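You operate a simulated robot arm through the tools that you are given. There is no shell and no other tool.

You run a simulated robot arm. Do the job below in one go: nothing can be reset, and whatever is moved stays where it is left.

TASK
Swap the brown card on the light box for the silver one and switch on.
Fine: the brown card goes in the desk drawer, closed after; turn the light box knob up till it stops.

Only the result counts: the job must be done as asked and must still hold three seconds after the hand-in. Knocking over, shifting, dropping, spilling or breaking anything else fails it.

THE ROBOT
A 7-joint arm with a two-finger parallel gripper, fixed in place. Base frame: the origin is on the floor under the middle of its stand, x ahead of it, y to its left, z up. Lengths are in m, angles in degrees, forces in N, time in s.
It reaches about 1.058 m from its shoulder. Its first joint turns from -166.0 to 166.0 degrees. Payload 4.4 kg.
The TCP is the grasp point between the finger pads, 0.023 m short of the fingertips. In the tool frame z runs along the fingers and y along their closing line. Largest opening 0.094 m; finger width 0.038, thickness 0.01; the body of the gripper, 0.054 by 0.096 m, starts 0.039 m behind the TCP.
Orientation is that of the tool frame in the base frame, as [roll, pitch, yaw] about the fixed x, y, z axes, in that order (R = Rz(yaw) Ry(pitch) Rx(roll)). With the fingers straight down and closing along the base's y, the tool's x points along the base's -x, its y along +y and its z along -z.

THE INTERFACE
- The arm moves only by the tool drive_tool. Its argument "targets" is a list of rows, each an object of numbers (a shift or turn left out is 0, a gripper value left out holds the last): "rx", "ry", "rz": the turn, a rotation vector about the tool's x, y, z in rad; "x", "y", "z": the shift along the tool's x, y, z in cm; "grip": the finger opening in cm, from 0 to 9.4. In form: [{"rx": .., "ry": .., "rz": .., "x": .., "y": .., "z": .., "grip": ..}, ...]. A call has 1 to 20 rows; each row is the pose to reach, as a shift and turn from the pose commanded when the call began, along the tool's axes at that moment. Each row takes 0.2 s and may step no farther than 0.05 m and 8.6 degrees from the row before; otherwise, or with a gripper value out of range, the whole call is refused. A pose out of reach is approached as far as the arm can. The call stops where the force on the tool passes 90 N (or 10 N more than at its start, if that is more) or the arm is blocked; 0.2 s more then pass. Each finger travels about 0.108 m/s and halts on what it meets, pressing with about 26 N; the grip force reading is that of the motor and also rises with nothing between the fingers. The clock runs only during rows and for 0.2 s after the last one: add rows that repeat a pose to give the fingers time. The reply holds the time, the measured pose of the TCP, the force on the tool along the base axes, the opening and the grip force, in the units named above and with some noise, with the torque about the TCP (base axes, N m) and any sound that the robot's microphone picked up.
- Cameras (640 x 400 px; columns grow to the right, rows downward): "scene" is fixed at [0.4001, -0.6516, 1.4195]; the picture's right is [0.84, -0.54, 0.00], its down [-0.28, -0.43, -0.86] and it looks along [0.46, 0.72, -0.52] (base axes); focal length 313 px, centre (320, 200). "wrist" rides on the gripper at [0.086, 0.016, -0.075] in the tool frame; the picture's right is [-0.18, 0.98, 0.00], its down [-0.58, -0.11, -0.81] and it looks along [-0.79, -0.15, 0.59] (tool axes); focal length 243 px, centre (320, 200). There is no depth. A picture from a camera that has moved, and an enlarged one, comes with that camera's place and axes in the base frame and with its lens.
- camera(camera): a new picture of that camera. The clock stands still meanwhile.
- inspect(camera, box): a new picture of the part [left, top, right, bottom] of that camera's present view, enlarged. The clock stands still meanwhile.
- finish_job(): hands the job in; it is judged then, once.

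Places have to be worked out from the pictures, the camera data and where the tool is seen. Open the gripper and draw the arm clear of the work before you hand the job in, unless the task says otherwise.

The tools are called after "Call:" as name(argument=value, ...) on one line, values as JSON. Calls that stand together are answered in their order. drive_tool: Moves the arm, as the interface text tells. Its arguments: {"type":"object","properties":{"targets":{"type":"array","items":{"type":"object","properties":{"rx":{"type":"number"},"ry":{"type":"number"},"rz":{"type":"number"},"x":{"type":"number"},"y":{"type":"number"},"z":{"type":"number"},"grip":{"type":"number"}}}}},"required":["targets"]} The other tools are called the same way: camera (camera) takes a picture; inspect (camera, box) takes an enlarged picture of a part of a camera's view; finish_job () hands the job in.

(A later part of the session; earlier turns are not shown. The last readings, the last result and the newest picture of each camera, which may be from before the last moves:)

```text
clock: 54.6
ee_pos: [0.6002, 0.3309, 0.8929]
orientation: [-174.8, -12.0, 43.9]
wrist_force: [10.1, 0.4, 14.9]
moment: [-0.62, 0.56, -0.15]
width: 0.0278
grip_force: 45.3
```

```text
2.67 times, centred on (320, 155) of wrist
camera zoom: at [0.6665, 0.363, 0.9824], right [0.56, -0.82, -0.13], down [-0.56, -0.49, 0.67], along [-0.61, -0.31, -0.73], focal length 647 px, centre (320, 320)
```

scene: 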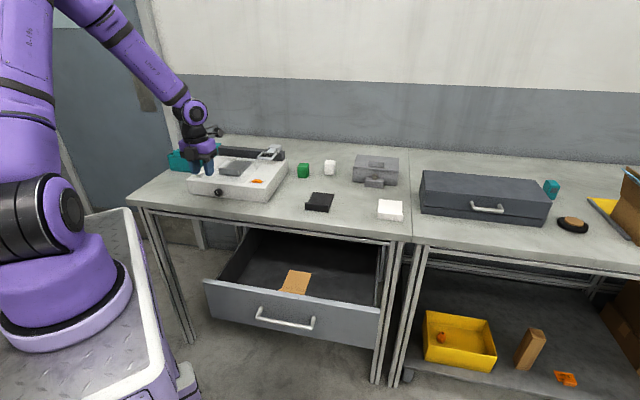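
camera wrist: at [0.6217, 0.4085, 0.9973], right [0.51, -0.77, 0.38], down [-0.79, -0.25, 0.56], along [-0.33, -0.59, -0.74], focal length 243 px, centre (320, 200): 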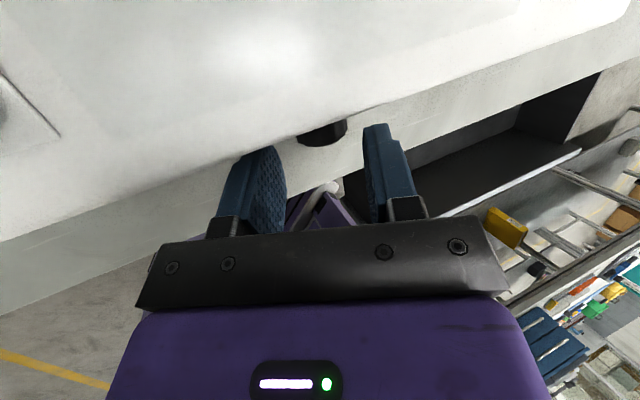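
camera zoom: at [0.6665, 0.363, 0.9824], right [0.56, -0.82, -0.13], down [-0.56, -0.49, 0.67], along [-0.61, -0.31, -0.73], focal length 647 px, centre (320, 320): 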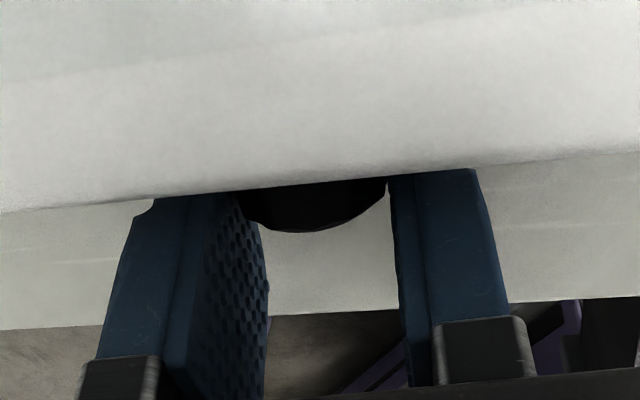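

The torque is modest so far and the grip is stable. I'll continue another 30° clockwise with a slight radial relief.

Call:
drive_tool(targets=[{"rx": 0.1024, "rz": 0.02195, "x": -0.0018, "y": 0.162, "z": -0.06}, {"rx": 0.2048, "rz": 0.0439, "x": -0.0071, "y": 0.3223, "z": -0.065}, {"rx": 0.3072, "rz": 0.06585, "x": -0.0159, "y": 0.479, "z": -0.025}, {"rx": 0.4096, "rz": 0.0878, "x": -0.0281, "y": 0.6304, "z": 0.031}, {"rx": 0.512, "rz": 0.10975, "x": -0.0435, "y": 0.775, "z": 0.103}])

Call:
inspect(camera="scene", box=[170, 150, 266, 210])

Call:
inspect(camera="wrist", box=[200, 80, 440, 230])

```text
clock: 55.8
ee_pos: [0.6064, 0.3263, 0.8918]
orientation: [-144.3, -9.7, 37.9]
wrist_force: [8.1, 12.2, -5.7]
moment: [0.2, -0.22, -0.38]
width: 0.0277
grip_force: 45.1
```

```text
6.67 times, centred on (218, 180) of scene
camera zoom: at [0.4001, -0.6516, 1.4195], right [0.84, -0.54, 0.0], down [-0.28, -0.43, -0.86], along [0.46, 0.72, -0.52], focal length 2086 px, centre (1000, 333)
```

zoom: 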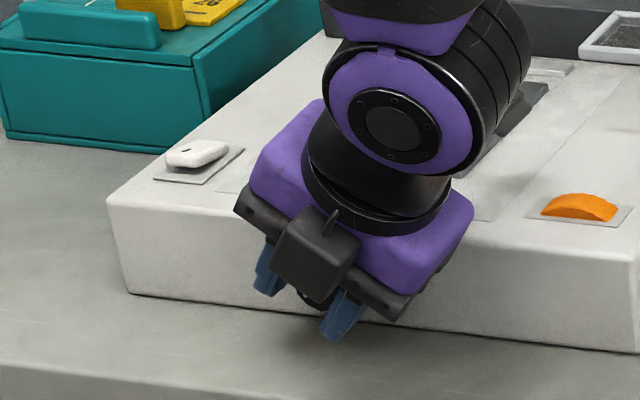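

```text
2.67 times, centred on (320, 155) of wrist
camera zoom: at [0.7008, 0.3289, 0.9558], right [0.42, -0.68, -0.6], down [-0.31, -0.73, 0.61], along [-0.85, -0.07, -0.52], focal length 647 px, centre (320, 320)
```

zoom: 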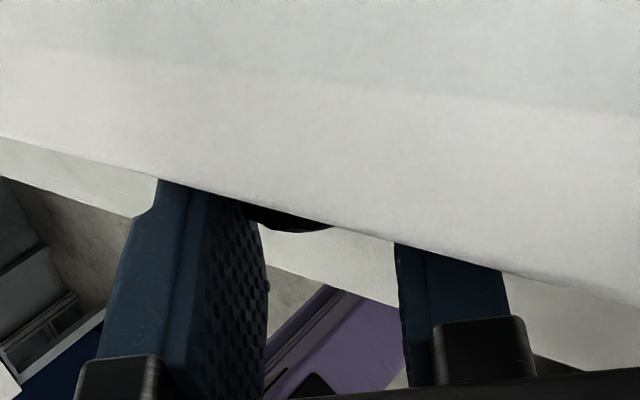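

That completes about 60° of turn. I'll open the fingers, retract a few centimetres along the finger axis and look at the pointer.

Call:
drive_tool(targets=[{"grip": 3.6}, {"grip": 3.6}, {"grip": 3.6, "z": -1.5}, {"grip": 3.6, "z": -4}, {"grip": 3.6, "z": -6, "x": -1}, {"grip": 3.6, "z": -6, "x": -1}])

Call:
inspect(camera="scene", box=[170, 150, 266, 210])

Call:
camera(camera="wrist")

```text
clock: 57.2
ee_pos: [0.6139, 0.2869, 0.9387]
orientation: [-144.2, -9.8, 38.0]
wrist_force: [0.1, -0.2, 0.3]
moment: [0.01, -0.02, -0.01]
width: 0.036
grip_force: 0.1
```

```text
6.67 times, centred on (218, 180) of scene
camera zoom: at [0.4001, -0.6516, 1.4195], right [0.84, -0.54, 0.0], down [-0.28, -0.43, -0.86], along [0.46, 0.72, -0.52], focal length 2086 px, centre (1000, 333)
```

zoom: 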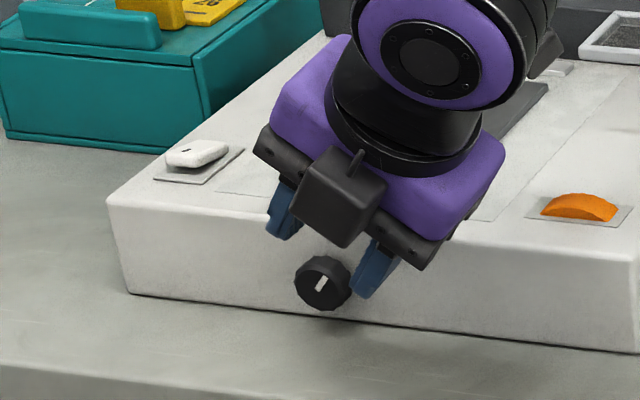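

```text
taken
camera wrist: at [0.7077, 0.2891, 1.0022], right [0.42, -0.68, -0.6], down [-0.31, -0.73, 0.61], along [-0.85, -0.07, -0.52], focal length 243 px, centre (320, 200)
```

wrist: 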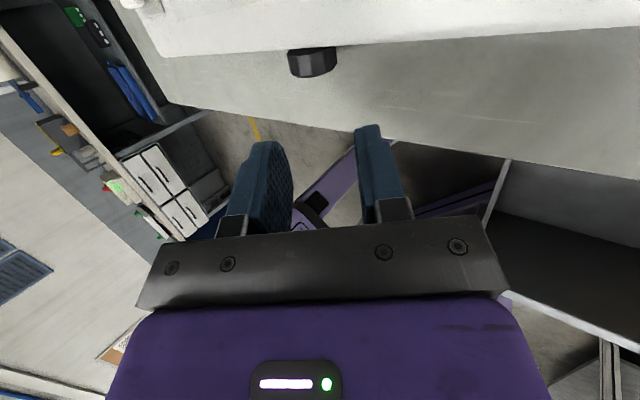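

Call:
inspect(camera="scene", box=[200, 180, 240, 205])

```text
16.00 times, centred on (220, 192) of scene
camera zoom: at [0.4001, -0.6516, 1.4195], right [0.84, -0.54, 0.0], down [-0.28, -0.43, -0.86], along [0.46, 0.72, -0.52], focal length 5008 px, centre (1920, 320)
```

zoom: 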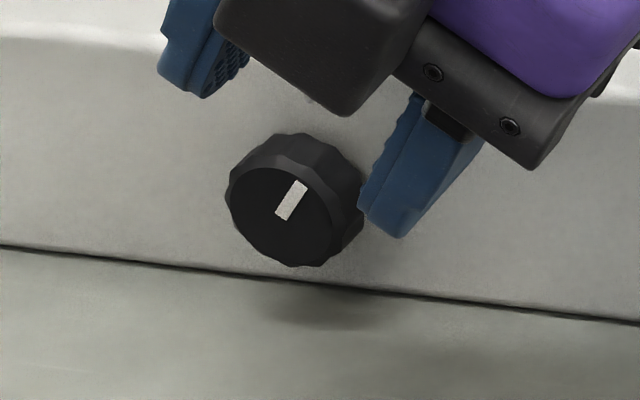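

The pointer has moved to about +33° (1 o'clock), so the knob turns clockwise freely. I'll swing the hand back about the knob axis to a 30° left lean for the next stroke.

Call:
drive_tool(targets=[{"rx": -0.128, "rz": -0.02744, "x": -0.0131, "y": -0.9529, "z": 0.0611, "grip": 4.0}, {"rx": -0.256, "rz": -0.05487, "x": -0.0521, "y": -1.8894, "z": 0.2432}, {"rx": -0.384, "rz": -0.08231, "x": -0.1165, "y": -2.7936, "z": 0.5433}, {"rx": -0.512, "rz": -0.10975, "x": -0.205, "y": -3.65, "z": 0.9563}, {"rx": -0.64, "rz": -0.13718, "x": -0.3162, "y": -4.444, "z": 1.4751}, {"rx": -0.768, "rz": -0.16462, "x": -0.4481, "y": -5.1619, "z": 2.0907}, {"rx": -0.896, "rz": -0.19206, "x": -0.5986, "y": -5.7915, "z": 2.7927}, {"rx": -1.024, "rz": -0.2195, "x": -0.765, "y": -6.322, "z": 3.569}, {"rx": -1.1093, "rz": -0.2378, "x": -0.8834, "y": -6.6161, "z": 4.1214}, {"rx": -1.1093, "rz": -0.2378, "x": -0.8834, "y": -6.6161, "z": 4.1214}])

Call:
inspect(camera="scene", box=[170, 150, 266, 210])

Call:
camera(camera="wrist")

```text
clock: 59.4
ee_pos: [0.5596, 0.3411, 0.9402]
orientation: [149.5, -10.4, 51.0]
wrist_force: [0.0, 0.3, -0.1]
moment: [-0.01, 0.02, -0.01]
width: 0.0403
grip_force: 0.1
```

```text
6.67 times, centred on (218, 180) of scene
camera zoom: at [0.4001, -0.6516, 1.4195], right [0.84, -0.54, 0.0], down [-0.28, -0.43, -0.86], along [0.46, 0.72, -0.52], focal length 2086 px, centre (1000, 333)
```

zoom: 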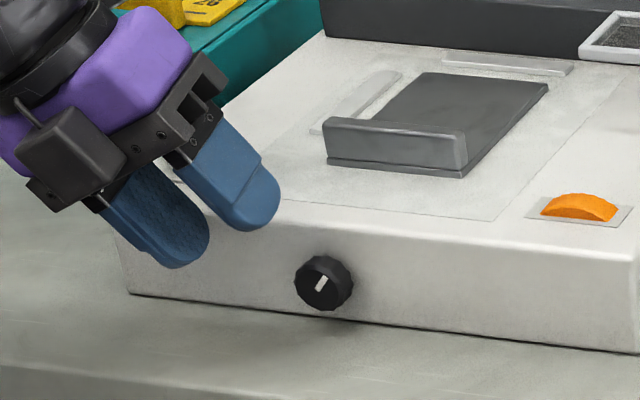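

```text
taken
camera wrist: at [0.5856, 0.4132, 1.0273], right [0.49, -0.74, 0.46], down [-0.82, -0.22, 0.52], along [-0.29, -0.63, -0.72], focal length 243 px, centre (320, 200)
```

wrist: 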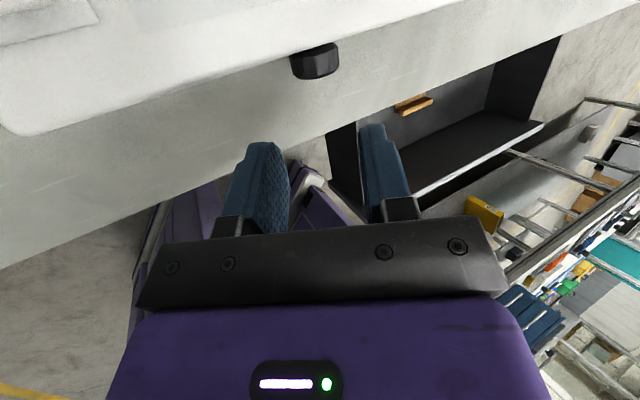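

Aligned again. I'll approach with the reverse of the earlier retract and check the contact forces before closing.

Call:
drive_tool(targets=[{"x": 0.5, "z": 1.5}, {"x": 0.9, "z": 3.0}, {"x": 0.94, "z": 4.4}, {"x": 0.94, "z": 5.3}, {"x": 0.94, "z": 5.9}, {"x": 0.94, "z": 5.9}])

Call:
inspect(camera="wrist", box=[200, 80, 440, 230])

```text
clock: 60.8
ee_pos: [0.594, 0.3383, 0.8937]
orientation: [149.4, -10.4, 51.0]
wrist_force: [0.8, 0.2, -0.7]
moment: [0.02, -0.01, -0.01]
width: 0.0399
grip_force: 0.1
```

```text
2.67 times, centred on (320, 155) of wrist
camera zoom: at [0.6194, 0.4089, 0.9793], right [0.49, -0.74, 0.46], down [-0.82, -0.22, 0.52], along [-0.29, -0.63, -0.72], focal length 647 px, centre (320, 320)
```

zoom: 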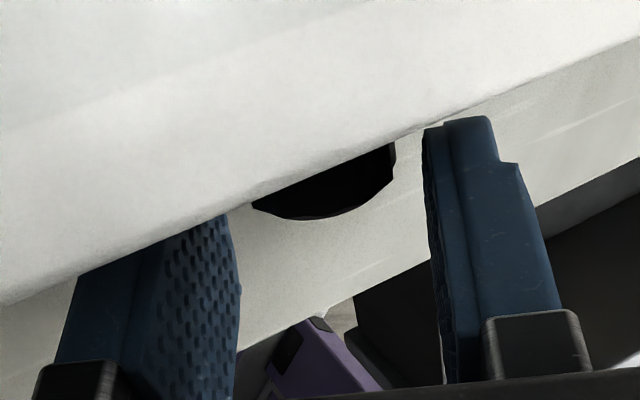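

No contact and well centred. I'll advance 2 mm, close on the knob, and turn 32° clockwise.

Call:
drive_tool(targets=[{"z": 0.2, "grip": 3.2}, {"z": 0.2, "grip": 2.0}, {"z": 0.2, "grip": 2.0}, {"z": 0.2, "grip": 2.0}, {"rx": 0.1109, "rz": 0.02378, "x": -0.0021, "y": 0.1789, "z": 0.2}, {"rx": 0.2219, "rz": 0.04756, "x": -0.0085, "y": 0.3554, "z": 0.22}, {"rx": 0.3328, "rz": 0.07133, "x": -0.019, "y": 0.5274, "z": 0.258}, {"rx": 0.4437, "rz": 0.09511, "x": -0.0335, "y": 0.6926, "z": 0.316}, {"rx": 0.5546, "rz": 0.11889, "x": -0.0519, "y": 0.8489, "z": 0.392}])

Call:
inspect(camera="scene", box=[170, 150, 266, 210])

```text
clock: 62.8
ee_pos: [0.6004, 0.332, 0.8945]
orientation: [-177.4, -12.1, 44.4]
wrist_force: [12.6, -0.7, 11.9]
moment: [-0.62, 0.46, -0.35]
width: 0.0274
grip_force: 44.7
```

```text
6.67 times, centred on (218, 180) of scene
camera zoom: at [0.4001, -0.6516, 1.4195], right [0.84, -0.54, 0.0], down [-0.28, -0.43, -0.86], along [0.46, 0.72, -0.52], focal length 2086 px, centre (1000, 333)
```

zoom: 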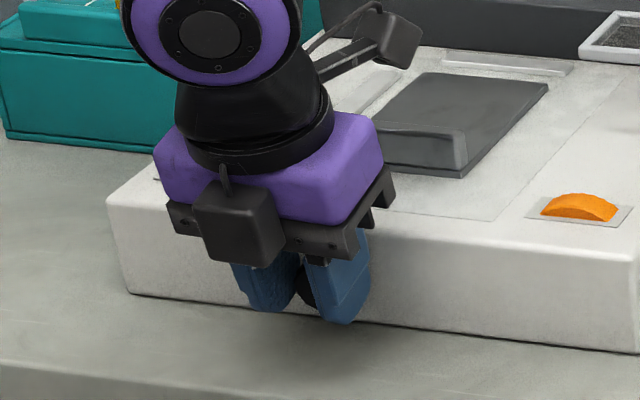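

The forces match the first stroke, so the knob is still turning. I'll continue another 32° clockwise.

Call:
drive_tool(targets=[{"rx": 0.1109, "rz": 0.02378, "x": -0.0021, "y": 0.1789, "z": -0.03}, {"rx": 0.2219, "rz": 0.04756, "x": -0.0085, "y": 0.3554, "z": -0.02}, {"rx": 0.3328, "rz": 0.07133, "x": -0.019, "y": 0.5274, "z": 0.02}, {"rx": 0.4437, "rz": 0.09511, "x": -0.0335, "y": 0.6926, "z": 0.08}, {"rx": 0.5546, "rz": 0.11889, "x": -0.0519, "y": 0.8489, "z": 0.16}])

Call:
inspect(camera="scene", box=[170, 150, 266, 210])

```text
clock: 64.0
ee_pos: [0.6052, 0.325, 0.8918]
orientation: [-144.2, -9.7, 38.0]
wrist_force: [6.7, 2.6, -5.2]
moment: [-0.4, -0.61, -0.07]
width: 0.0273
grip_force: 44.7
```

```text
6.67 times, centred on (218, 180) of scene
camera zoom: at [0.4001, -0.6516, 1.4195], right [0.84, -0.54, 0.0], down [-0.28, -0.43, -0.86], along [0.46, 0.72, -0.52], focal length 2086 px, centre (1000, 333)
```

zoom: 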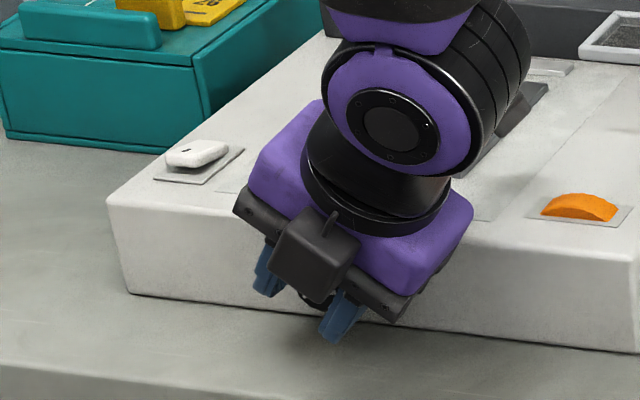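

The torque about the knob axis rose to about −0.7 N m, so the knob may have reached its stop. I'll open, retract and look at the pointer.

Call:
drive_tool(targets=[{"grip": 3.6}, {"grip": 3.6}, {"grip": 3.6, "z": -1.5}, {"grip": 3.6, "z": -4}, {"grip": 3.6, "z": -6, "x": -1}, {"grip": 3.6, "z": -6, "x": -1}])

Call:
inspect(camera="scene", box=[200, 180, 240, 205])

Call:
camera(camera="scene")

```text
clock: 65.4
ee_pos: [0.614, 0.2858, 0.9373]
orientation: [-144.3, -9.8, 37.9]
wrist_force: [-0.9, -0.3, 0.4]
moment: [0.0, 0.0, 0.03]
width: 0.0361
grip_force: 0.0
```

```text
16.00 times, centred on (220, 192) of scene
camera zoom: at [0.4001, -0.6516, 1.4195], right [0.84, -0.54, 0.0], down [-0.28, -0.43, -0.86], along [0.46, 0.72, -0.52], focal length 5008 px, centre (1920, 320)
```

zoom: 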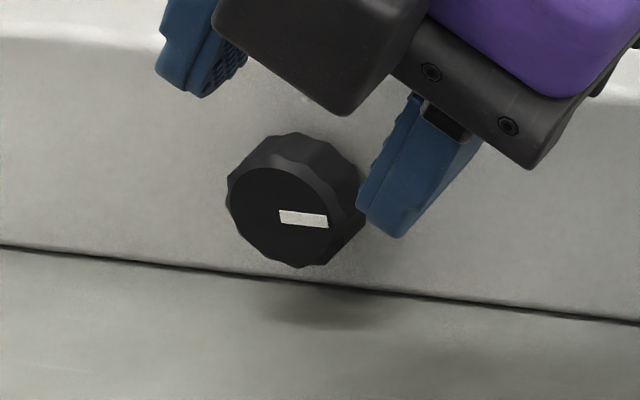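

```text
taken
```

scene: 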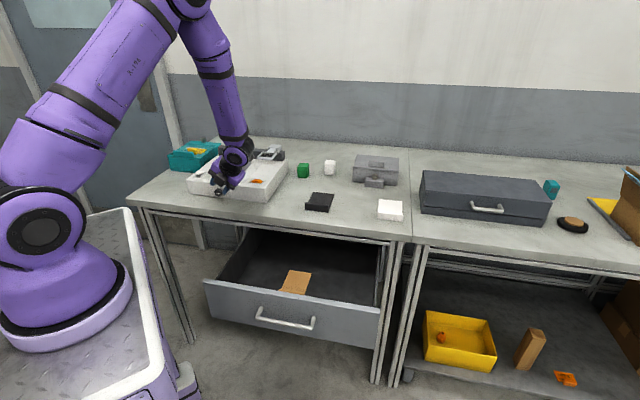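

The pointer is now just past 3 o'clock (about +95°), so it followed the full stroke. I'll make another stroke to find the stop, starting by swinging the hand back.

Call:
drive_tool(targets=[{"rx": -0.128, "rz": -0.02744, "x": -0.0131, "y": -0.9529, "z": 0.0611, "grip": 4.0}, {"rx": -0.256, "rz": -0.05487, "x": -0.0521, "y": -1.8894, "z": 0.2432}, {"rx": -0.384, "rz": -0.08231, "x": -0.1165, "y": -2.7936, "z": 0.5433}, {"rx": -0.512, "rz": -0.10975, "x": -0.205, "y": -3.65, "z": 0.9563}, {"rx": -0.64, "rz": -0.13718, "x": -0.3162, "y": -4.444, "z": 1.4751}, {"rx": -0.768, "rz": -0.16462, "x": -0.4481, "y": -5.1619, "z": 2.0907}, {"rx": -0.896, "rz": -0.19206, "x": -0.5986, "y": -5.7915, "z": 2.7927}, {"rx": -1.024, "rz": -0.2195, "x": -0.765, "y": -6.322, "z": 3.569}, {"rx": -1.1093, "rz": -0.2378, "x": -0.8834, "y": -6.6161, "z": 4.1214}, {"rx": -1.1093, "rz": -0.2378, "x": -0.8834, "y": -6.6161, "z": 4.1214}])

Call:
inspect(camera="scene", box=[188, 170, 252, 210])

Call:
inspect(camera="scene", box=[150, 110, 310, 210])

```text
clock: 67.6
ee_pos: [0.559, 0.3414, 0.9415]
orientation: [149.6, -10.4, 51.0]
wrist_force: [-0.2, -0.3, -0.1]
moment: [0.0, 0.01, -0.01]
width: 0.0402
grip_force: 0.0
```

```text
10.00 times, centred on (220, 190) of scene
camera zoom: at [0.4001, -0.6516, 1.4195], right [0.84, -0.54, 0.0], down [-0.28, -0.43, -0.86], along [0.46, 0.72, -0.52], focal length 3130 px, centre (1320, 300)
```

zoom: 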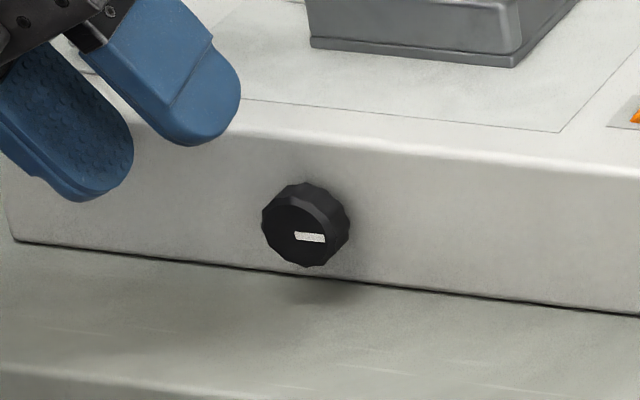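

```text
4.00 times, centred on (230, 160) of scene
camera zoom: at [0.4001, -0.6516, 1.4195], right [0.84, -0.54, 0.0], down [-0.28, -0.43, -0.86], along [0.46, 0.72, -0.52], focal length 1252 px, centre (680, 360)
```

zoom: 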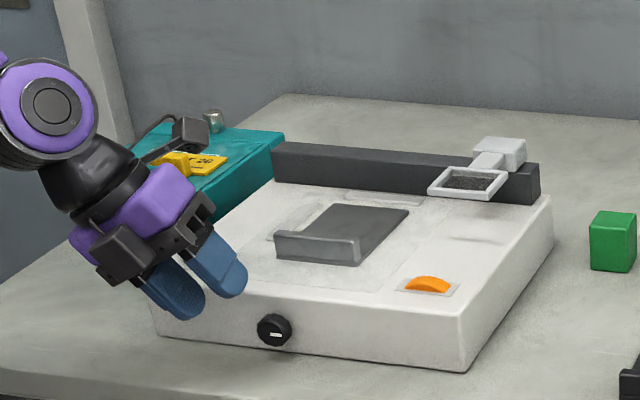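

The pointer holds at about +95°. I'll repeat the approach, grip and 32° clockwise turn.

Call:
drive_tool(targets=[{"x": 0.5, "z": 1.5}, {"x": 0.9, "z": 3.0}, {"x": 0.94, "z": 4.4}, {"x": 0.94, "z": 5.5}, {"x": 0.94, "z": 6.1}, {"x": 0.94, "z": 6.1}])

Call:
drive_tool(targets=[{"grip": 3.2}, {"grip": 2.0}, {"grip": 2.0}, {"grip": 2.0}, {"rx": 0.1109, "rz": 0.02378, "x": -0.0021, "y": 0.1789, "z": 0.0}, {"rx": 0.2219, "rz": 0.04756, "x": -0.0085, "y": 0.3554, "z": 0.02}, {"rx": 0.3328, "rz": 0.07133, "x": -0.019, "y": 0.5274, "z": 0.058}])

Call:
drive_tool(targets=[{"rx": 0.1109, "rz": 0.02378, "x": -0.0021, "y": 0.1789, "z": 0.0}, {"rx": 0.2219, "rz": 0.04756, "x": -0.0085, "y": 0.3554, "z": 0.0}])

```text
clock: 69.0
ee_pos: [0.5937, 0.3379, 0.8925]
orientation: [149.5, -10.4, 51.0]
wrist_force: [-0.1, -0.5, -0.1]
moment: [0.01, 0.03, 0.01]
width: 0.0399
grip_force: 0.0
```

```text
clock: 70.6
ee_pos: [0.5976, 0.3317, 0.8934]
orientation: [169.3, -11.8, 47.1]
wrist_force: [11.2, -7.1, 0.5]
moment: [-0.97, 0.05, -0.36]
width: 0.0274
grip_force: 45.0
```

```text
clock: 71.2
ee_pos: [0.6004, 0.3295, 0.8938]
orientation: [-177.4, -12.0, 44.4]
wrist_force: [10.8, -5.9, -2.0]
moment: [-0.92, 0.18, 0.03]
width: 0.0275
grip_force: 45.0
```

The axis torque is now −0.5 to −0.65 N m, compared with near 0 in earlier strokes, which suggests the stop. I'll turn a bit more to confirm, then release and look.

Call:
drive_tool(targets=[{"rx": 0.1109, "rz": 0.02378, "x": -0.0021, "y": 0.1789, "z": 0.0}, {"rx": 0.2219, "rz": 0.04756, "x": -0.0085, "y": 0.3554, "z": 0.0}, {"rx": 0.3328, "rz": 0.07133, "x": -0.019, "y": 0.5274, "z": 0.03}])

Call:
drive_tool(targets=[{"grip": 3.6}, {"grip": 3.6}, {"grip": 3.6, "z": -1.5}, {"grip": 3.6, "z": -4}, {"grip": 3.6, "z": -6, "x": -1}, {"grip": 3.6, "z": -6, "x": -1}])

Call:
inspect(camera="scene", box=[188, 170, 252, 210])

```text
clock: 72.0
ee_pos: [0.6032, 0.3263, 0.8938]
orientation: [-157.4, -11.2, 40.3]
wrist_force: [4.6, -9.6, -1.4]
moment: [-0.62, -0.36, 0.24]
width: 0.0276
grip_force: 45.4
```

```text
clock: 73.4
ee_pos: [0.6019, 0.2963, 0.9469]
orientation: [-157.5, -11.1, 40.3]
wrist_force: [0.2, 0.3, -0.2]
moment: [-0.01, 0.01, -0.01]
width: 0.036
grip_force: 0.0
```

```text
10.00 times, centred on (220, 190) of scene
camera zoom: at [0.4001, -0.6516, 1.4195], right [0.84, -0.54, 0.0], down [-0.28, -0.43, -0.86], along [0.46, 0.72, -0.52], focal length 3130 px, centre (1320, 300)
```

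zoom: 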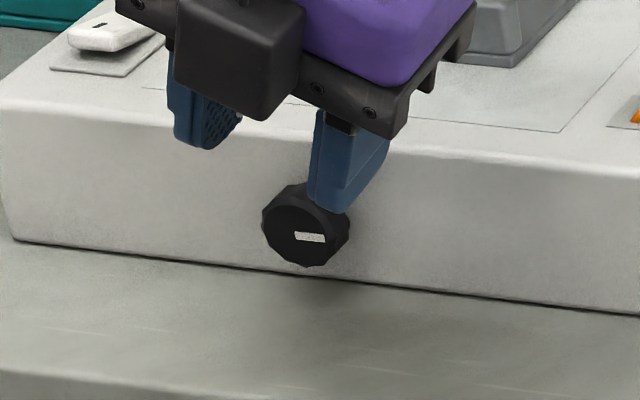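

The pointer stayed at about +95° while the fingers slipped through 50°, so the knob is against its clockwise stop. Next I'll check whether the panel is lit.

Call:
inspect(camera="scene", box=[150, 110, 310, 210])

Call:
camera(camera="wrist")

```text
4.00 times, centred on (230, 160) of scene
camera zoom: at [0.4001, -0.6516, 1.4195], right [0.84, -0.54, 0.0], down [-0.28, -0.43, -0.86], along [0.46, 0.72, -0.52], focal length 1252 px, centre (680, 360)
```

zoom: 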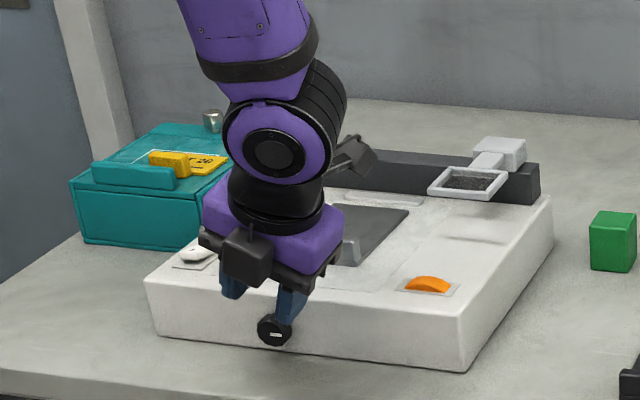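

```text
taken
camera wrist: at [0.6848, 0.3106, 1.0245], right [0.51, -0.76, -0.41], down [-0.42, -0.63, 0.66], along [-0.76, -0.17, -0.63], focal length 243 px, centre (320, 200)
```

wrist: 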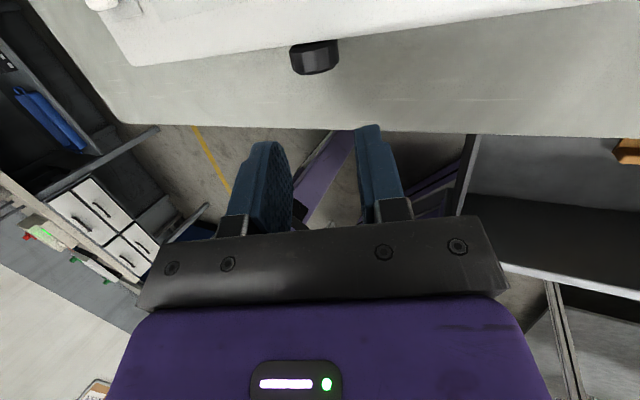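

The panel is still dark with the knob at its stop, and the white power rocker has its "I" end raised, meaning off. "Switch on" therefore needs that rocker pressed. I'll retract and straighten the hand first.

Call:
drive_tool(targets=[{"z": -3, "grip": 2.0}, {"z": -5, "rx": -0.1252, "rz": -0.0268, "grip": 0.5}, {"z": -7, "rx": -0.2503, "rz": -0.0537, "grip": 0.0}, {"z": -9, "rx": -0.3755, "rz": -0.0805, "grip": 0.0}, {"z": -9, "rx": -0.3755, "rz": -0.0805, "grip": 0.0}])

Call:
drive_tool(targets=[{"ry": -0.1047}, {"ry": -0.2094}, {"ry": -0.2094}])

Call:
camera(camera="scene")

```text
clock: 74.6
ee_pos: [0.6129, 0.2597, 1.03]
orientation: [180.0, -12.0, 44.9]
wrist_force: [0.9, 0.0, -0.4]
moment: [-0.01, 0.0, 0.02]
width: 0.0
grip_force: 26.3
```

```text
clock: 75.4
ee_pos: [0.6127, 0.2593, 1.0293]
orientation: [-179.9, 0.0, 45.0]
wrist_force: [0.4, 0.0, -0.1]
moment: [-0.02, 0.01, -0.03]
width: 0.0
grip_force: 26.1
```

```text
taken
```

scene: 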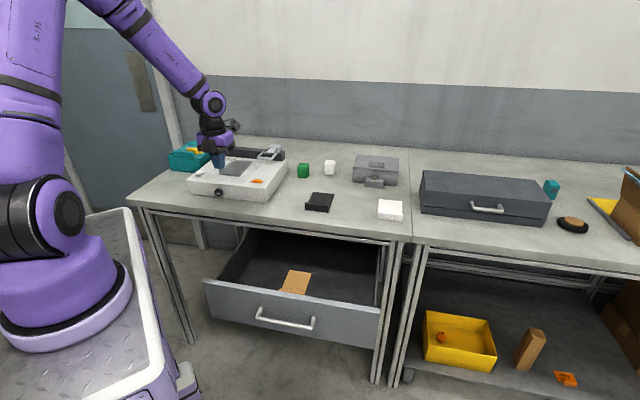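

The hand is now vertical and closed. I'll rotate it back 90° and move above the rocker's raised, "I"-marked front end at about e1 0.088, e2 0.716, staying well above it for a look.

Call:
drive_tool(targets=[{"rz": -0.143, "x": 0.9, "y": -1.5, "z": 0.4}, {"rz": -0.286, "x": 1.8, "y": -3.0, "z": 0.8}, {"rz": -0.428, "x": 2.7, "y": -4.5, "z": 1.2}, {"rz": -0.571, "x": 3.6, "y": -6.0, "z": 1.6}, {"rz": -0.714, "x": 4.5, "y": -7.5, "z": 2.0}, {"rz": -0.857, "x": 5.4, "y": -9.0, "z": 2.4}, {"rz": -1.0, "x": 6.3, "y": -10.5, "z": 2.8}, {"rz": -1.142, "x": 7.2, "y": -12.0, "z": 3.2}, {"rz": -1.285, "x": 8.1, "y": -13.5, "z": 3.6}, {"rz": -1.428, "x": 9.0, "y": -15.0, "z": 4.0}, {"rz": -1.571, "x": 9.74, "y": -16.2, "z": 4.4}, {"rz": -1.571, "x": 9.74, "y": -16.2, "z": 4.4}])

Call:
camera(camera="wrist")

Call:
inspect(camera="scene", box=[150, 110, 310, 210])

```text
clock: 78.0
ee_pos: [0.5658, 0.443, 0.9858]
orientation: [-180.0, -0.1, 135.1]
wrist_force: [-0.1, -0.6, 0.1]
moment: [-0.01, 0.03, 0.0]
width: 0.0
grip_force: 26.0
```

```text
taken
camera wrist: at [0.5163, 0.516, 1.0584], right [0.82, 0.57, 0.0], down [0.34, -0.49, 0.81], along [0.46, -0.66, -0.59], focal length 243 px, centre (320, 200)
```

wrist: 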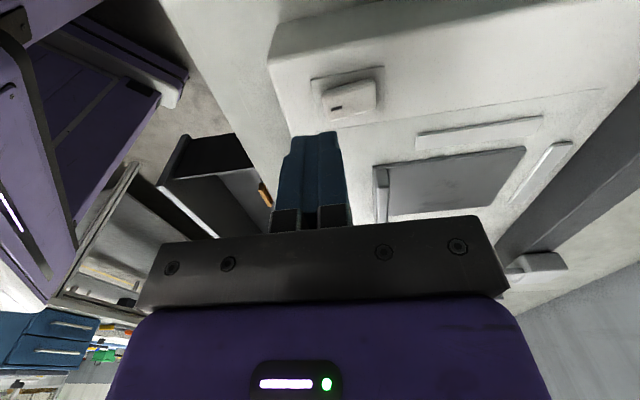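

```text
4.00 times, centred on (230, 160) of scene
camera zoom: at [0.4001, -0.6516, 1.4195], right [0.84, -0.54, 0.0], down [-0.28, -0.43, -0.86], along [0.46, 0.72, -0.52], focal length 1252 px, centre (680, 360)
```

zoom: 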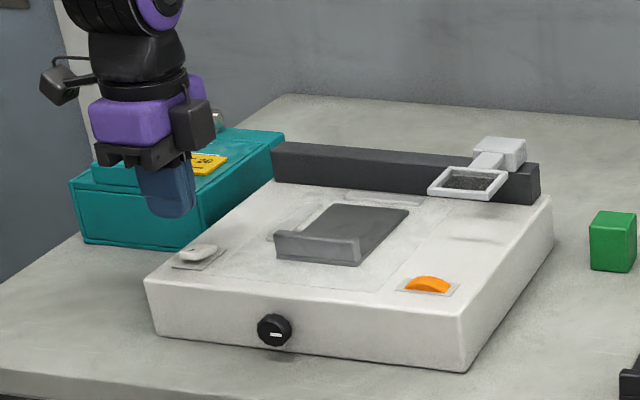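

The silver card and guides look good, the knob pointer is at its stop, and the panel is still dark. I'll zoom in on the rocker from here.

Call:
inspect(camera="wrist", box=[296, 56, 408, 126])

Call:
inspect(camera="scene", box=[180, 155, 228, 185])

```text
5.71 times, centred on (352, 91) of wrist
camera zoom: at [0.5163, 0.516, 1.0584], right [0.82, 0.57, 0.0], down [0.34, -0.49, 0.81], along [0.46, -0.66, -0.59], focal length 1386 px, centre (137, 823)
```

zoom: 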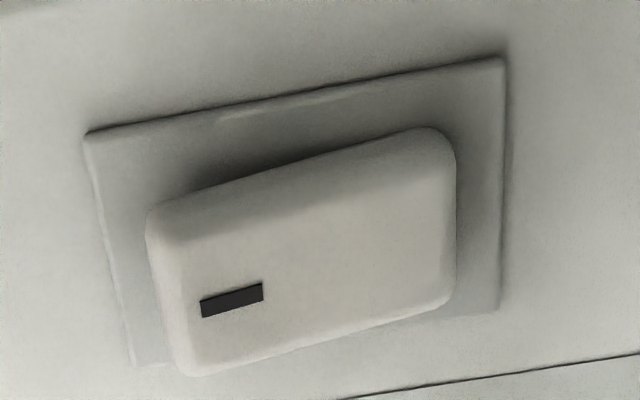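

```text
13.33 times, centred on (204, 170) of scene
camera zoom: at [0.4001, -0.6516, 1.4195], right [0.84, -0.54, 0.0], down [-0.28, -0.43, -0.86], along [0.46, 0.72, -0.52], focal length 4173 px, centre (1867, 600)
```

zoom: 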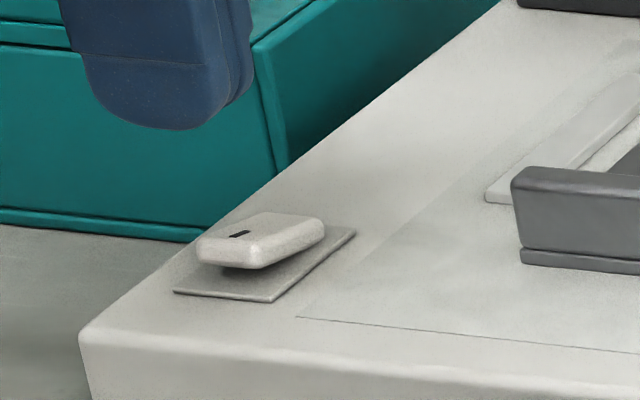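

The rocker spans e2 0.7165–0.749 and e1 0.078–0.098, with the front "I" end raised to z≈0.924. The closed fingertips are right above that end, so I'll lower to just above it.

Call:
drive_tool(targets=[{"x": -0.1, "y": 0.15, "z": 1.5}, {"x": -0.1, "y": 0.15, "z": 3.0}, {"x": -0.1, "y": 0.15, "z": 3.4}, {"x": -0.1, "y": 0.15, "z": 3.4}])

Call:
inspect(camera="scene", box=[180, 155, 228, 185])

Call:
inspect(camera="wrist", box=[250, 60, 442, 180])

```text
clock: 79.0
ee_pos: [0.5681, 0.4439, 0.9496]
orientation: [-180.0, -0.1, 135.0]
wrist_force: [0.8, -0.6, 0.2]
moment: [0.03, 0.01, 0.01]
width: 0.0001
grip_force: 26.2
```

```text
13.33 times, centred on (204, 170) of scene
camera zoom: at [0.4001, -0.6516, 1.4195], right [0.84, -0.54, 0.0], down [-0.28, -0.43, -0.86], along [0.46, 0.72, -0.52], focal length 4173 px, centre (1867, 600)
```

zoom: 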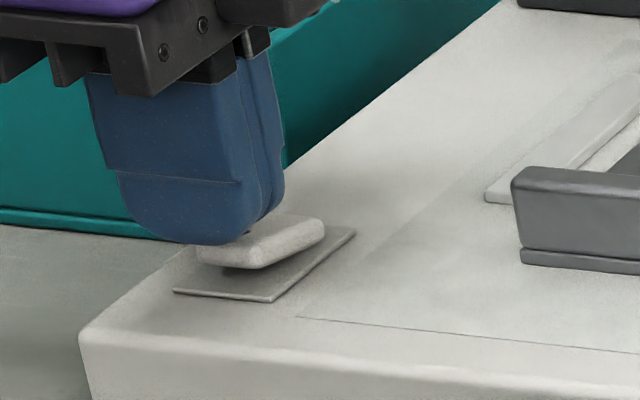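

```text
3.33 times, centred on (346, 120) of wrist
camera zoom: at [0.518, 0.5166, 1.0242], right [0.83, 0.56, 0.0], down [0.33, -0.49, 0.81], along [0.45, -0.67, -0.59], focal length 809 px, centre (233, 467)
```

zoom: 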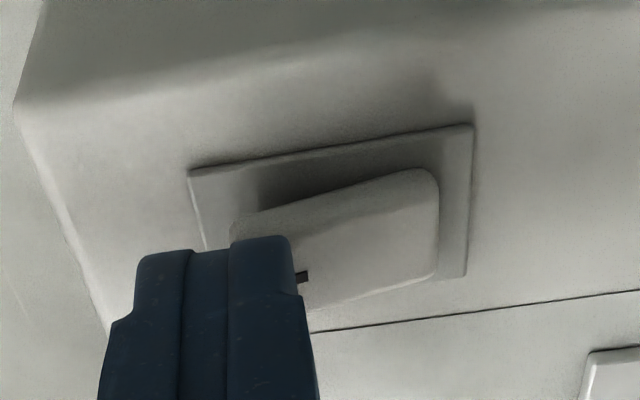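

The fingertips are right over the front end, about 2–3 mm above it. I'll press down in small steps and watch force and sound.

Call:
drive_tool(targets=[{"z": 0.2}, {"z": 0.4}, {"z": 0.4}])

Call:
drive_tool(targets=[{"z": 0.2}, {"z": 0.3}, {"z": 0.3}])

```text
clock: 79.8
ee_pos: [0.5698, 0.4437, 0.9465]
orientation: [-179.9, -0.1, 135.1]
wrist_force: [-0.2, -0.6, 1.6]
moment: [-0.04, 0.0, -0.01]
width: 0.0
grip_force: 25.9
```

```text
clock: 80.6
ee_pos: [0.5691, 0.443, 0.9436]
orientation: [-179.9, -0.1, 135.0]
wrist_force: [-0.2, 1.1, 0.1]
moment: [-0.01, 0.01, 0.02]
width: 0.0
grip_force: 26.3
heard: click
```

I heard a click, so the rocker switched. I'll check the panel and the rocker state.

Call:
camera(camera="scene")

Call:
inspect(camera="scene", box=[150, 110, 310, 210])

Call:
inspect(camera="wrist", box=[250, 60, 442, 180])

```text
taken
```

scene: 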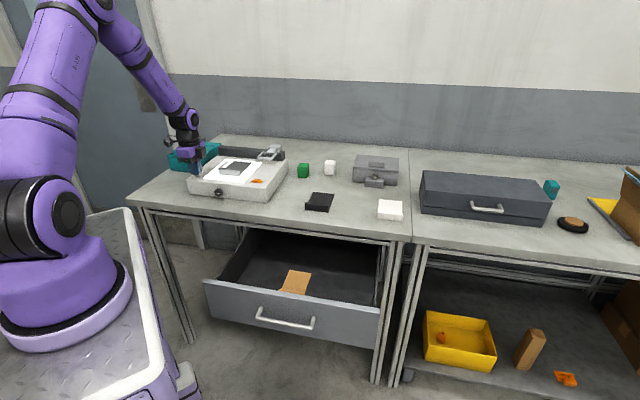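

```text
4.00 times, centred on (230, 160) of scene
camera zoom: at [0.4001, -0.6516, 1.4195], right [0.84, -0.54, 0.0], down [-0.28, -0.43, -0.86], along [0.46, 0.72, -0.52], focal length 1252 px, centre (680, 360)
```

zoom: 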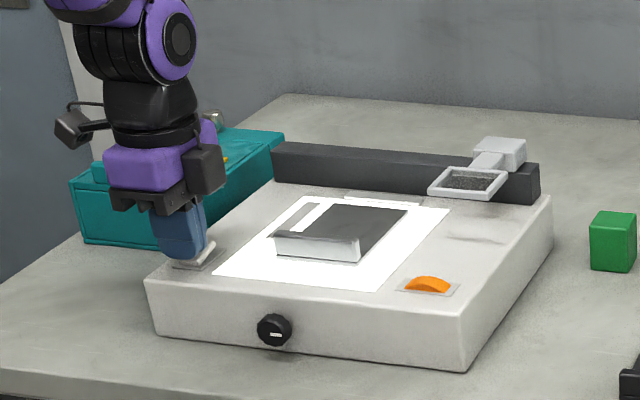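

```text
3.33 times, centred on (346, 120) of wrist
camera zoom: at [0.5184, 0.5167, 1.0176], right [0.83, 0.56, 0.0], down [0.33, -0.49, 0.81], along [0.45, -0.67, -0.59], focal length 809 px, centre (233, 467)
```

zoom: 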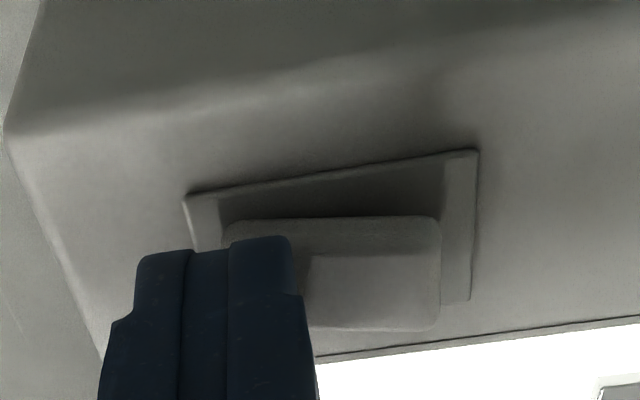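

The panel lit up when the rocker clicked, so the switch was needed and the light box is now on at full. I'll lift clear of the rocker and travel round to the front of the drawer.

Call:
drive_tool(targets=[{"z": -1.0}, {"z": -4.0}, {"z": -8.0}, {"z": -11.0}, {"z": -11.0}])

Call:
camera(camera="wrist")

Call:
inspect(camera="scene", box=[150, 130, 310, 230])

```text
clock: 81.8
ee_pos: [0.5682, 0.4426, 1.0532]
orientation: [179.9, -0.1, 135.1]
wrist_force: [-0.3, 0.3, -0.4]
moment: [0.01, 0.0, 0.01]
width: 0.0
grip_force: 26.2
```

```text
taken
camera wrist: at [0.5177, 0.5158, 1.1267], right [0.83, 0.56, 0.0], down [0.33, -0.49, 0.81], along [0.45, -0.67, -0.59], focal length 243 px, centre (320, 200)
```

wrist: 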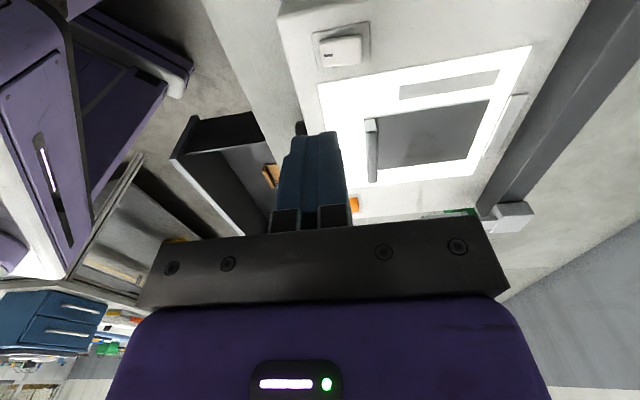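

```text
4.00 times, centred on (230, 180) of scene
camera zoom: at [0.4001, -0.6516, 1.4195], right [0.84, -0.54, 0.0], down [-0.28, -0.43, -0.86], along [0.46, 0.72, -0.52], focal length 1252 px, centre (680, 280)
```

zoom: 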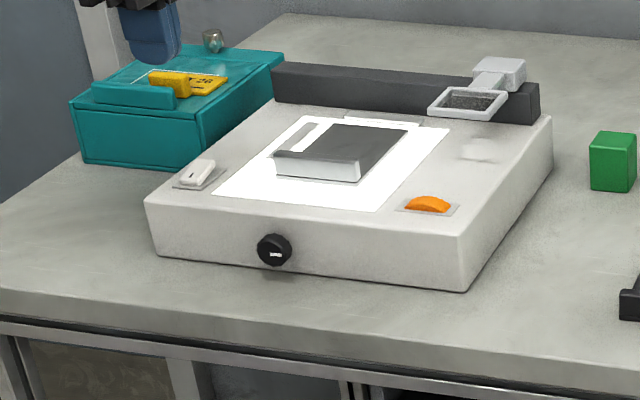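

The panel stays lit with the silver card lying on it. I'll travel to the space in front of the drawer at a safe height.

Call:
drive_tool(targets=[{"x": -2, "y": -2}, {"x": -5, "y": -5}, {"x": -8, "y": -8.3}, {"x": -11, "y": -11.4}, {"x": -14, "y": -14.5}, {"x": -17, "y": -17.6}, {"x": -20, "y": -20.7}, {"x": -23, "y": -23.8}, {"x": -26, "y": -26.9}, {"x": -29, "y": -30}, {"x": -32, "y": -33.1}, {"x": -35, "y": -36.2}, {"x": -38, "y": -39.3}, {"x": -41, "y": -42.4}, {"x": -43.5, "y": -45}, {"x": -44.8, "y": -46.6}, {"x": -44.8, "y": -46.6}])

Call:
camera(camera="scene")

Call:
camera(camera="wrist")

```text
clock: 85.4
ee_pos: [0.5555, -0.2028, 1.0523]
orientation: [-180.0, -0.1, 134.9]
wrist_force: [-0.3, -0.2, 0.2]
moment: [0.0, -0.03, 0.0]
width: 0.0
grip_force: 26.3
```

```text
taken
```

scene: 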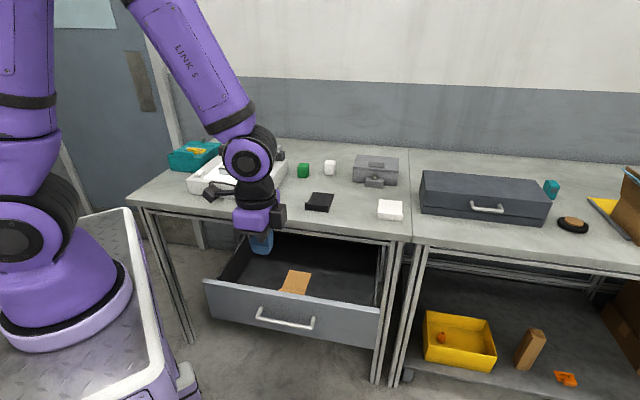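

```text
taken
camera wrist: at [0.5048, -0.1306, 1.1268], right [0.83, 0.56, 0.0], down [0.33, -0.49, 0.81], along [0.45, -0.67, -0.59], focal length 243 px, centre (320, 200)
```

wrist: 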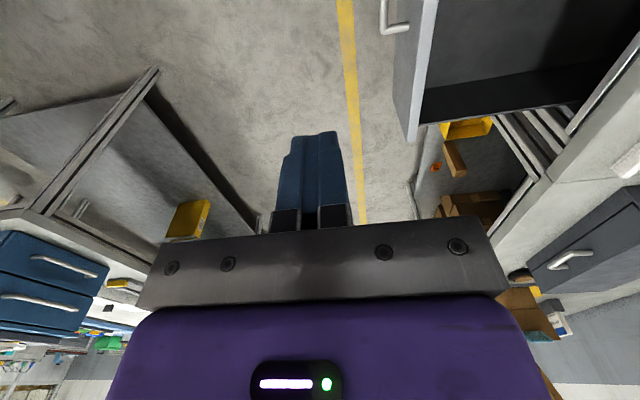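

I'm now in front of the drawer. I'll zoom in on the panel to fix its outer face and handle position from this side.

Call:
inspect(camera="wrist", box=[340, 0, 520, 150])

Call:
inspect(camera="scene", box=[190, 190, 400, 350])

```text
2.67 times, centred on (430, 75) of wrist
camera zoom: at [0.5048, -0.1306, 1.1268], right [0.83, 0.56, 0.0], down [0.33, -0.49, 0.81], along [0.45, -0.67, -0.59], focal length 647 px, centre (27, 533)
```

zoom: 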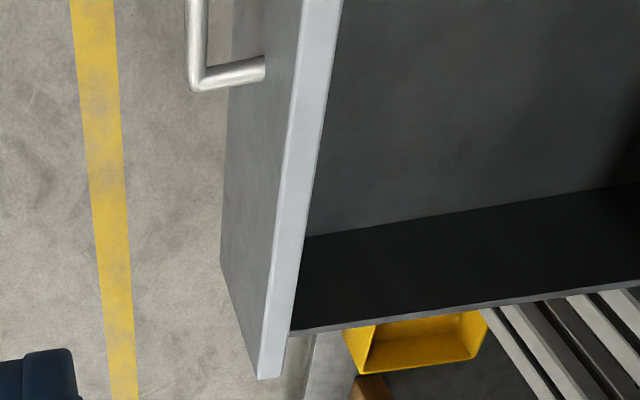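

```text
2.50 times, centred on (295, 270) of scene
camera zoom: at [0.4001, -0.6516, 1.4195], right [0.84, -0.54, 0.0], down [-0.28, -0.43, -0.86], along [0.46, 0.72, -0.52], focal length 782 px, centre (382, 25)
```

zoom: 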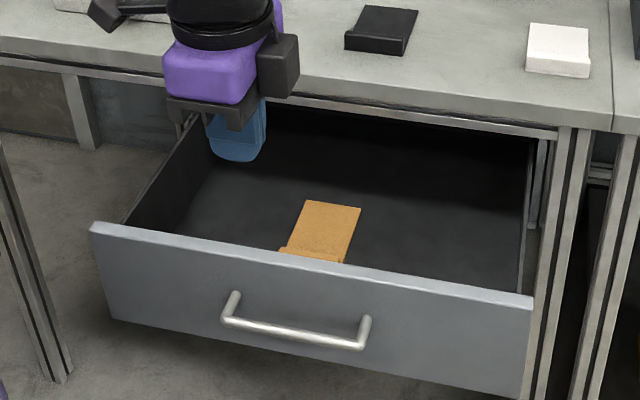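

The panel outer face is at e2≈0.366, z 0.632–0.779, and the handle bar sits at z≈0.695 between e1 0.46 and 0.61. I'll tilt the hand 55° so the closed fingertips point toward the panel.

Call:
drive_tool(targets=[{"rx": -0.137, "y": -0.3}, {"rx": -0.274, "y": -0.6}, {"rx": -0.411, "y": -1.0}, {"rx": -0.549, "y": -1.5}, {"rx": -0.686, "y": -2.0}, {"rx": -0.823, "y": -2.0}, {"rx": -0.96, "y": -2.0}, {"rx": -0.96, "y": -2.0}])

Call:
camera(camera="scene")

Call:
camera(camera="wrist")

```text
clock: 87.2
ee_pos: [0.5479, -0.226, 1.0539]
orientation: [124.9, -0.2, 135.1]
wrist_force: [0.3, -0.5, -0.3]
moment: [0.0, -0.02, -0.04]
width: 0.0
grip_force: 25.9
out of reach, approached as far as the arm can: row 4, 5, 6, 7, 8
```

```text
taken
```

scene: 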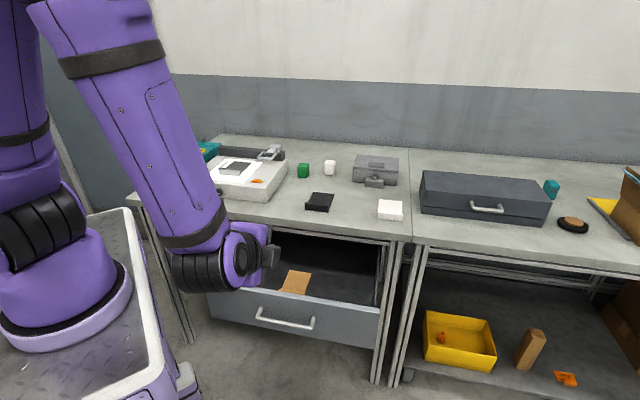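

```text
taken
camera wrist: at [0.4491, -0.2009, 1.1086], right [0.53, 0.27, 0.81], down [-0.1, -0.92, 0.37], along [0.84, -0.28, -0.46], focal length 243 px, centre (320, 200)
```

wrist: 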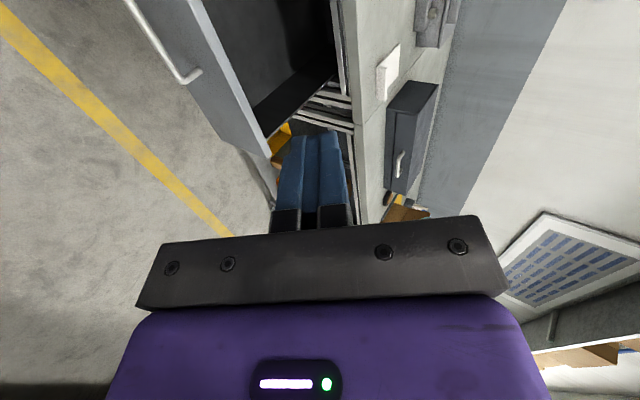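

The arm reports it is at its reach limit with that much tilt. I'll undo it and use a gentler approach: rotate the hand so its narrow side faces the panel, with only about 20° of tilt.

Call:
drive_tool(targets=[{"rx": 0.137}, {"rx": 0.274}, {"rx": 0.411}, {"rx": 0.549}, {"rx": 0.686}, {"rx": 0.823}, {"rx": 0.96}, {"rx": 0.96}])

Call:
camera(camera="scene")

```text
clock: 89.0
ee_pos: [0.548, -0.226, 1.053]
orientation: [180.0, -0.1, 134.9]
wrist_force: [0.7, -0.9, 0.3]
moment: [0.02, 0.03, -0.02]
width: 0.0001
grip_force: 26.1
```

```text
taken
```

scene: 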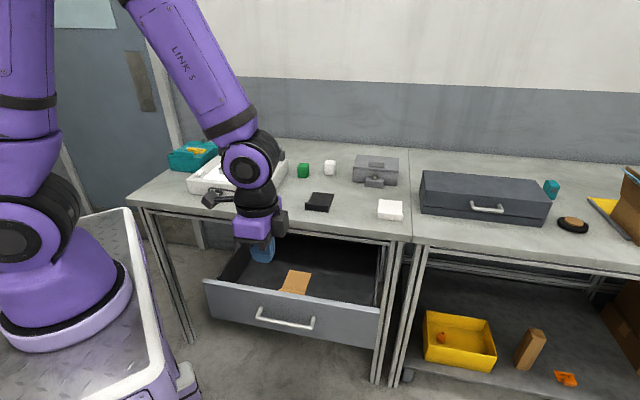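

Vertical again. Now I'll rotate the hand −90° about its axis so the narrow finger side faces the drawer.

Call:
drive_tool(targets=[{"rz": -0.143, "x": 0.1, "y": 0.4}, {"rz": -0.286, "x": 0.2, "y": 0.8}, {"rz": -0.428, "x": 0.3, "y": 1.2}, {"rz": -0.571, "x": 0.4, "y": 1.6}, {"rz": -0.714, "x": 0.5, "y": 2.0}, {"rz": -0.857, "x": 0.6, "y": 2.4}, {"rz": -1.0, "x": 0.7, "y": 2.8}, {"rz": -1.142, "x": 0.8, "y": 3.2}, {"rz": -1.285, "x": 0.9, "y": 3.6}, {"rz": -1.428, "x": 1.0, "y": 4.0}, {"rz": -1.571, "x": 1.1, "y": 4.2}, {"rz": -1.571, "x": 1.1, "y": 4.2}])

Call:
camera(camera="scene")

Call:
camera(camera="wrist")

```text
clock: 91.6
ee_pos: [0.5701, -0.1883, 1.0535]
orientation: [179.9, 0.0, -134.8]
wrist_force: [0.4, -0.1, -0.5]
moment: [0.04, 0.02, 0.01]
width: 0.0
grip_force: 26.4
```

```text
taken
```

scene: 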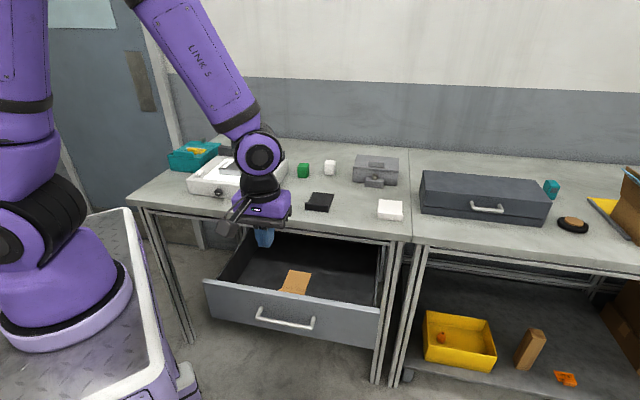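

```text
taken
camera wrist: at [0.4968, -0.2375, 1.1269], right [-0.57, 0.82, 0.0], down [0.49, 0.33, 0.81], along [0.66, 0.46, -0.59], focal length 243 px, centre (320, 200)
```

wrist: 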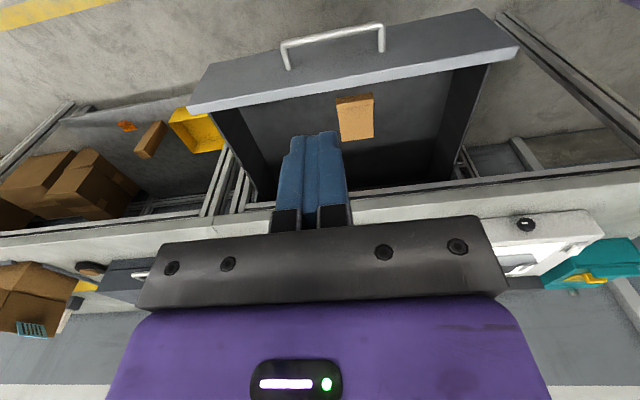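

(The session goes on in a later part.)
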